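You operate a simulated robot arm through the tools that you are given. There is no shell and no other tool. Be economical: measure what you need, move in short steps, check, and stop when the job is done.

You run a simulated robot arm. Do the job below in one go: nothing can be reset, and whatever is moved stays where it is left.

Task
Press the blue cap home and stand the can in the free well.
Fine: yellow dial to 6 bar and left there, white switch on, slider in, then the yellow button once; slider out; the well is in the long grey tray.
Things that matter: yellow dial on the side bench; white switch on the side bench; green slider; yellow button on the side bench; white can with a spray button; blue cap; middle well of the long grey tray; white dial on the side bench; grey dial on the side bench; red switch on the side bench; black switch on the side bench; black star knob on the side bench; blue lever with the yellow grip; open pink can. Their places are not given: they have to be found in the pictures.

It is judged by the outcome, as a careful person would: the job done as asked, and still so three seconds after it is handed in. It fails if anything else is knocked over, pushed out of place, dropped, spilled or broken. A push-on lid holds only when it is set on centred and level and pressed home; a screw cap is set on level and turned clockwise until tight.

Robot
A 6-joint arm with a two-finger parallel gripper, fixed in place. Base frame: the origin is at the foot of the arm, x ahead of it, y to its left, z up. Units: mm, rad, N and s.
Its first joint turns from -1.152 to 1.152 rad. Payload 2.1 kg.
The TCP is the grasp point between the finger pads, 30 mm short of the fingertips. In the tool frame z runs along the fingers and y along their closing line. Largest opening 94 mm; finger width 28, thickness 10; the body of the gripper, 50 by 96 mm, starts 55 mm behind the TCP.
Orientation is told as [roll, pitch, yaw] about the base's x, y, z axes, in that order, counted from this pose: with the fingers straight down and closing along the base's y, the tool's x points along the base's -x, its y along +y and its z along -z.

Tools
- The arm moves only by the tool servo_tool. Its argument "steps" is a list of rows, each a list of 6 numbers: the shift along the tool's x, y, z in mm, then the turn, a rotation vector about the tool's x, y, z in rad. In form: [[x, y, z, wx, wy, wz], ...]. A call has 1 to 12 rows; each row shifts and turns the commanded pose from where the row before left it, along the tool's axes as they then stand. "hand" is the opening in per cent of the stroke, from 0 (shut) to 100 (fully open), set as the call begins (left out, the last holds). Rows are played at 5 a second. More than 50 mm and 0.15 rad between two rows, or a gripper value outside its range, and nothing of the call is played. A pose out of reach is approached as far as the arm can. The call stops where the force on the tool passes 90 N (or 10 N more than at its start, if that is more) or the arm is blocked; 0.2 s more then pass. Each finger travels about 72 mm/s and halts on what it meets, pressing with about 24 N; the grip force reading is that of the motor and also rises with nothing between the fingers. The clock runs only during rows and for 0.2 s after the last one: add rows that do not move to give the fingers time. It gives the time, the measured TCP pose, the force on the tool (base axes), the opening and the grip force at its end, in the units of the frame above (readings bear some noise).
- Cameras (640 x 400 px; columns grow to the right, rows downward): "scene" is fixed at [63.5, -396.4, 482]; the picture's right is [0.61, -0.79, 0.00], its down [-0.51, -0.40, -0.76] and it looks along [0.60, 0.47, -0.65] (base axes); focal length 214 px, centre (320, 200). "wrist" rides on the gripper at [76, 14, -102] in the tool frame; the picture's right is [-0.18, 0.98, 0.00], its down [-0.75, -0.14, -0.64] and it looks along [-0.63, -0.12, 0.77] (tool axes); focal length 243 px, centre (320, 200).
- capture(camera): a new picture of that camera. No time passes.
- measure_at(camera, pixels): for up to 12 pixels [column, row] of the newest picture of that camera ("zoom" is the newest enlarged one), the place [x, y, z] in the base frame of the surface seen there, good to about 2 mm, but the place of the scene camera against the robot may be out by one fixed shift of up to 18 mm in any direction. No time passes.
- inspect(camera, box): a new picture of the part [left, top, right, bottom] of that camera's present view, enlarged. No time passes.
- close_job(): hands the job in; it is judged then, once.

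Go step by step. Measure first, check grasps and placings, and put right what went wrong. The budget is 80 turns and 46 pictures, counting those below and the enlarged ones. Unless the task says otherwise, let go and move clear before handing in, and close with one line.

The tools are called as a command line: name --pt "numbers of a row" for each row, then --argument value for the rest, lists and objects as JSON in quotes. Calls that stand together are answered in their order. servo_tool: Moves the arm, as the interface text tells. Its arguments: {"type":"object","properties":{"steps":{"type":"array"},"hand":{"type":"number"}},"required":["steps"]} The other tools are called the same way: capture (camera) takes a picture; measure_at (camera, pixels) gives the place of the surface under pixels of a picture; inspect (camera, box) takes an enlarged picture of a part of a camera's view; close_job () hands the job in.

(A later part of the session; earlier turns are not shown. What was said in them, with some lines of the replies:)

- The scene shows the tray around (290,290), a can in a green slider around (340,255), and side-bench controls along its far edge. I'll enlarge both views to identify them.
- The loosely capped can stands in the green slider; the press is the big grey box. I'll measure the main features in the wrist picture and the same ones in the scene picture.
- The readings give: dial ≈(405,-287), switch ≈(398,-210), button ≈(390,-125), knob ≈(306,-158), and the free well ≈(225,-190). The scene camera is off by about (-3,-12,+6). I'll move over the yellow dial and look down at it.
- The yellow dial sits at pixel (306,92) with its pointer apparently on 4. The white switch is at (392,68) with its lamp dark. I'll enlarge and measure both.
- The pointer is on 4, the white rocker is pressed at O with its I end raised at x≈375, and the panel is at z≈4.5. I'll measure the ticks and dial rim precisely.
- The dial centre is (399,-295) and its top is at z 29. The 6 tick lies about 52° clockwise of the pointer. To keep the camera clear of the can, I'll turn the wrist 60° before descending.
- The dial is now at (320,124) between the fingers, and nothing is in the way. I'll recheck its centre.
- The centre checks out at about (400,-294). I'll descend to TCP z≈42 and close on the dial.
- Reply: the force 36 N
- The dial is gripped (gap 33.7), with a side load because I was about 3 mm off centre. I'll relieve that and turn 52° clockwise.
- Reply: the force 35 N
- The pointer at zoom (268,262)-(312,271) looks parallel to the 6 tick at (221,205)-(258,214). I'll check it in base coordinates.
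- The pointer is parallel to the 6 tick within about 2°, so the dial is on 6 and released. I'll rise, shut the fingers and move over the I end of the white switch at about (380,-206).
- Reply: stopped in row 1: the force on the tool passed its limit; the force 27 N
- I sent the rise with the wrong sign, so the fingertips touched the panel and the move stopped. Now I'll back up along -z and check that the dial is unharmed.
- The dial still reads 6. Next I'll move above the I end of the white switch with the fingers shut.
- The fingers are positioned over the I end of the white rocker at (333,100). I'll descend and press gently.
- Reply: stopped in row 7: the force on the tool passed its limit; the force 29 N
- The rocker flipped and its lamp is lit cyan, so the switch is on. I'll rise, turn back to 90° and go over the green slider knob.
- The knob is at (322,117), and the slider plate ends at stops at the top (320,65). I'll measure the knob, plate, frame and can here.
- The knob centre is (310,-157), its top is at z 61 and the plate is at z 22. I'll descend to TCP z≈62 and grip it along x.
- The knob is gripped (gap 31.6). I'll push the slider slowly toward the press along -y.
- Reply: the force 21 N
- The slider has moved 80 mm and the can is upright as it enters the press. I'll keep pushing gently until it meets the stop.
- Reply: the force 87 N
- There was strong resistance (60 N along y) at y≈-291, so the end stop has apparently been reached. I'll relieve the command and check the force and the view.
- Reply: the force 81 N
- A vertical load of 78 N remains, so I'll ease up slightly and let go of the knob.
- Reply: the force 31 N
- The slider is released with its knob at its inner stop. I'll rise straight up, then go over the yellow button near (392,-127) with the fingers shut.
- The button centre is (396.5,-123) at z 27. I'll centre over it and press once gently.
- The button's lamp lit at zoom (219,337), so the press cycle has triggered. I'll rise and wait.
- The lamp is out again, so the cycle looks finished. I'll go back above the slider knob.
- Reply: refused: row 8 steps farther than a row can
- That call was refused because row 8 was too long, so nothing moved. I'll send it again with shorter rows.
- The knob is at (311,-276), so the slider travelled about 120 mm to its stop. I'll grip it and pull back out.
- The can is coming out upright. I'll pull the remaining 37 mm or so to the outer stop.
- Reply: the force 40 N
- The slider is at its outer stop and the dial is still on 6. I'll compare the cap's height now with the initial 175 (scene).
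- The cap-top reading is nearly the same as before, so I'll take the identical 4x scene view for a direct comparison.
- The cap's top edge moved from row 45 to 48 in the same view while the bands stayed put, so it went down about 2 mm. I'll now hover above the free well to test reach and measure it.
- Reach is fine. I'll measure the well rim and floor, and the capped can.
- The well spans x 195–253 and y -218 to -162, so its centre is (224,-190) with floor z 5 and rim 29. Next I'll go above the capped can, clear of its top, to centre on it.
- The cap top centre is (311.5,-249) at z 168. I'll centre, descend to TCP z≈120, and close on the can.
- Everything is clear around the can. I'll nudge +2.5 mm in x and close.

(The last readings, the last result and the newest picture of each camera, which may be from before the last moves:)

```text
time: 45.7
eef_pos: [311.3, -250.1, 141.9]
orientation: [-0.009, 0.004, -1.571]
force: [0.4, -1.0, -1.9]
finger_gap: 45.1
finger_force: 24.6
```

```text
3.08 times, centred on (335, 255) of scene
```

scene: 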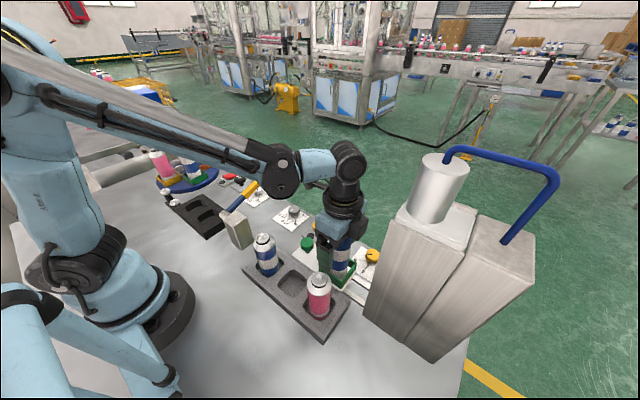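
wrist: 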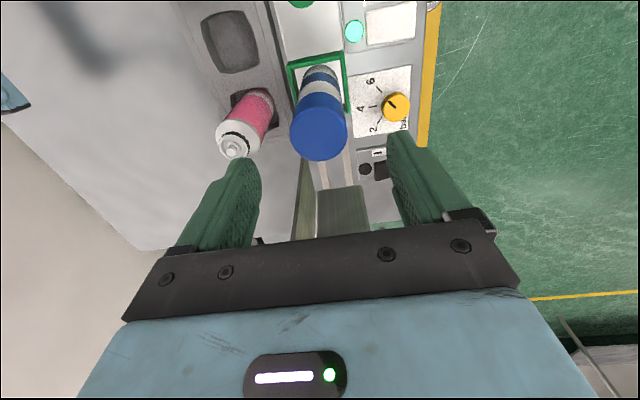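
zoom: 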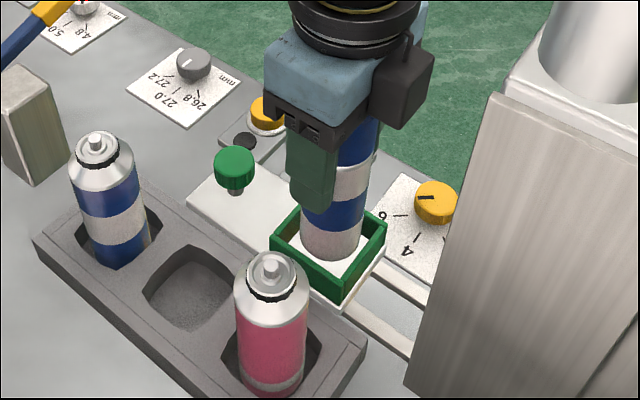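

The can and cap lifted cleanly together (gap 45). I'll rise, move +y, then -x over the well, keeping clear of the pink can.

servo_tool --pt "0 0 -25 0 0 0" --pt "0 0 -25 0 0 0" --pt "15 0 0 0 0 0" --pt "15 0 0 0 0 0" --pt "15 0 0 0 0 0" --pt "15 0 0 0 0 0" --pt "0 -20 0 0 0 0" --pt "0 -22 0 0 0 0" --pt "0 -22 0 0 0 0" --pt "0 -23 0 0 0 0" --pt "0 0 0 0 0 0" --pt "0 0 0 0 0 0"

capture --camera "wrist"

inspect --camera "scene" --box '[220, 180, 370, 330]'

```text
time: 48.3
eef_pos: [224.7, -190.1, 194.2]
orientation: [-0.009, 0.003, -1.572]
force: [0.3, 0.8, -1.1]
finger_gap: 45.2
finger_force: 24.3
```

```text
8 pictures are left
```

wrist: 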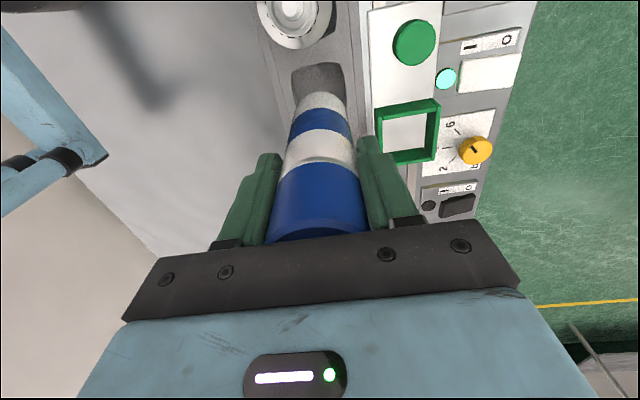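

```text
2.67 times, centred on (295, 255) of scene
```

zoom: 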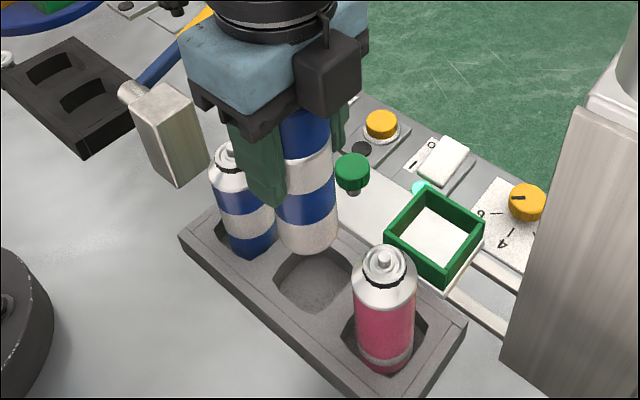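

The can hangs over the well. I'll check its lean and centring by measuring along its front face.

measure_at --camera "wrist" --pixels '[[324, 100], [323, 122], [322, 145], [320, 175], [318, 210], [298, 115], [351, 113]]'

```text
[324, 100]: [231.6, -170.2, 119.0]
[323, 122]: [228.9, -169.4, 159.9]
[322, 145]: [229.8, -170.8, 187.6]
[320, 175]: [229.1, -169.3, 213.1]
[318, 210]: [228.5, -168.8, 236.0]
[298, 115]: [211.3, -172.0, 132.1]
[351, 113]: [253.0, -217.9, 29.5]
```

The can is vertical and centred at about (225,-190). I'll lower it, with small steps at the end.

servo_tool --pt "0 0 20 0 0 0" --pt "0 0 20 0 0 0" --pt "0 0 20 0 0 0" --pt "0 0 15 0 0 0" --pt "0 0 5 0 0 0" --pt "0 0 3 0 0 0" --pt "0 0 2 0 0 0" --pt "0 0 0 0 0 0"

servo_tool --pt "0 0 2 0 0 0" --pt "0 0 1 0 0 0" --pt "0 0 0 0 0 0"

```text
time: 50.1
eef_pos: [223.8, -190.2, 110.1]
orientation: [-0.01, 0.003, -1.57]
force: [0.2, -0.5, -3.2]
finger_gap: 45.1
finger_force: 24.1
```

```text
time: 50.9
eef_pos: [222.9, -189.3, 106.4]
orientation: [-0.009, 0.003, -1.57]
force: [0.2, 0.1, -2.5]
finger_gap: 44.9
finger_force: 24.1
```

No contact yet at z 106. I'll continue in 1 mm steps.

servo_tool --pt "0 0 1 0 0 0" --pt "0 0 1 0 0 0" --pt "0 0 0 0 0 0"

servo_tool --pt "0 0 1 0 0 0" --pt "0 0 0 0 0 0"

```text
time: 51.7
eef_pos: [223.5, -189.5, 103.7]
orientation: [-0.01, 0.002, -1.57]
force: [-1.8, -0.3, 10.3]
finger_gap: 44.8
finger_force: 23.8
```

```text
time: 52.3
eef_pos: [224.2, -190.6, 104.5]
orientation: [-0.01, 0.005, -1.569]
force: [-6.1, -2.3, 15.8]
finger_gap: 44.8
finger_force: 23.7
```

The can has touched the floor. I'll ease up 1 mm and let go, then rise straight.

servo_tool --pt "0 0 -1 0 0 0" --pt "0 0 0 0 0 0"

servo_tool --pt "0 0 0 0 0 0" --pt "0 0 0 0 0 0" --hand 75

servo_tool --pt "0 0 -10 0 0 0" --pt "0 0 -25 0 0 0" --pt "0 0 -35 0 0 0" --pt "0 0 -40 0 0 0" --pt "0 0 -40 0 0 0" --pt "0 0 0 0 0 0"

inspect --camera "scene" --box '[220, 180, 400, 340]'

capture --camera "wrist"

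```text
time: 52.9
eef_pos: [223.9, -188.2, 103.8]
orientation: [-0.008, 0.004, -1.573]
force: [-0.3, -0.4, -1.8]
finger_gap: 44.8
finger_force: 24.1
```

```text
time: 53.5
eef_pos: [224.2, -190.0, 104.1]
orientation: [-0.007, 0.003, -1.572]
force: [0.3, 0.2, 0.3]
finger_gap: 70.5
finger_force: 0.0
```

```text
time: 54.9
eef_pos: [226.2, -189.7, 253.7]
orientation: [-0.009, 0.005, -1.571]
force: [0.2, -1.0, -1.1]
finger_gap: 70.4
finger_force: 0.0
```

```text
2.50 times, centred on (310, 260) of scene
```

zoom: 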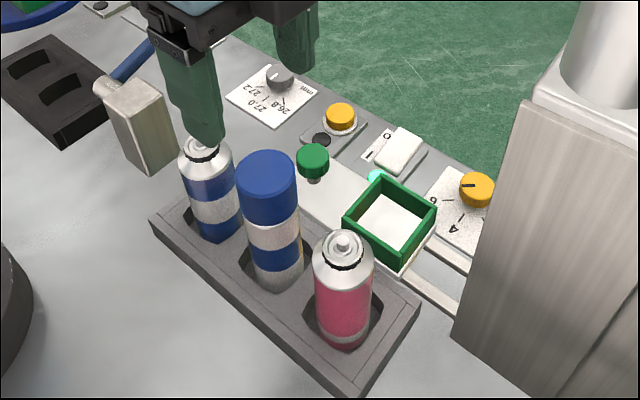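

```text
5 pictures are left
```

wrist: 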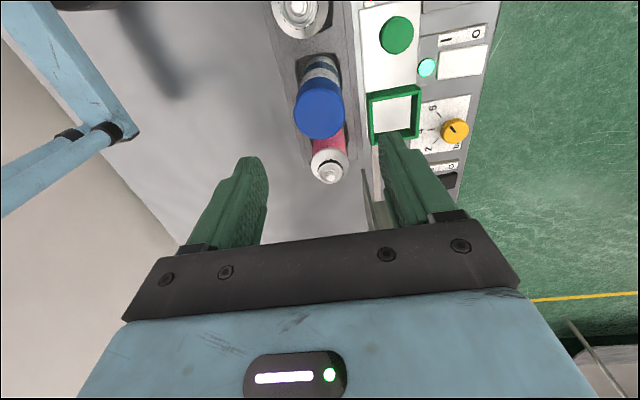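

The can stands upright in the middle well with its cap on. I'll check that the cap top is level.

measure_at --camera "wrist" --pixels '[[320, 110], [300, 110], [340, 108], [320, 130], [318, 92]]'

inspect --camera "scene" --box '[270, 210, 350, 310]'

```text
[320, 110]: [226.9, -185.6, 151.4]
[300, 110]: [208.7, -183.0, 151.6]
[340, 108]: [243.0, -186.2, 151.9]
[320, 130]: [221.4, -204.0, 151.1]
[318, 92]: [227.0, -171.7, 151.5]
```

```text
4.00 times, centred on (310, 260) of scene
```

zoom: 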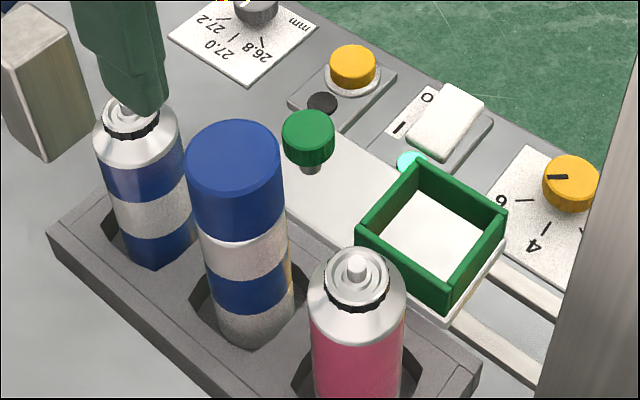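

The cap is level (z 151.1–151.9) and seated, and the can stands in the middle well. The dial is on 6, the switch is on, the slider is out, and the arm is clear, so I'm handing in.

close_job

```text
The job is handed in.
```

I pressed the blue cap with the press and stood the can in the middle well of the long grey tray. The cap top is level, but it only moved down about 2 mm, so "home" is judged from the pictures. The yellow dial is on 6, the white switch is on, the yellow button was pressed once and the slider is back out. The fingertips touched the side bench once beside the dial; the dial still read 6 afterwards.
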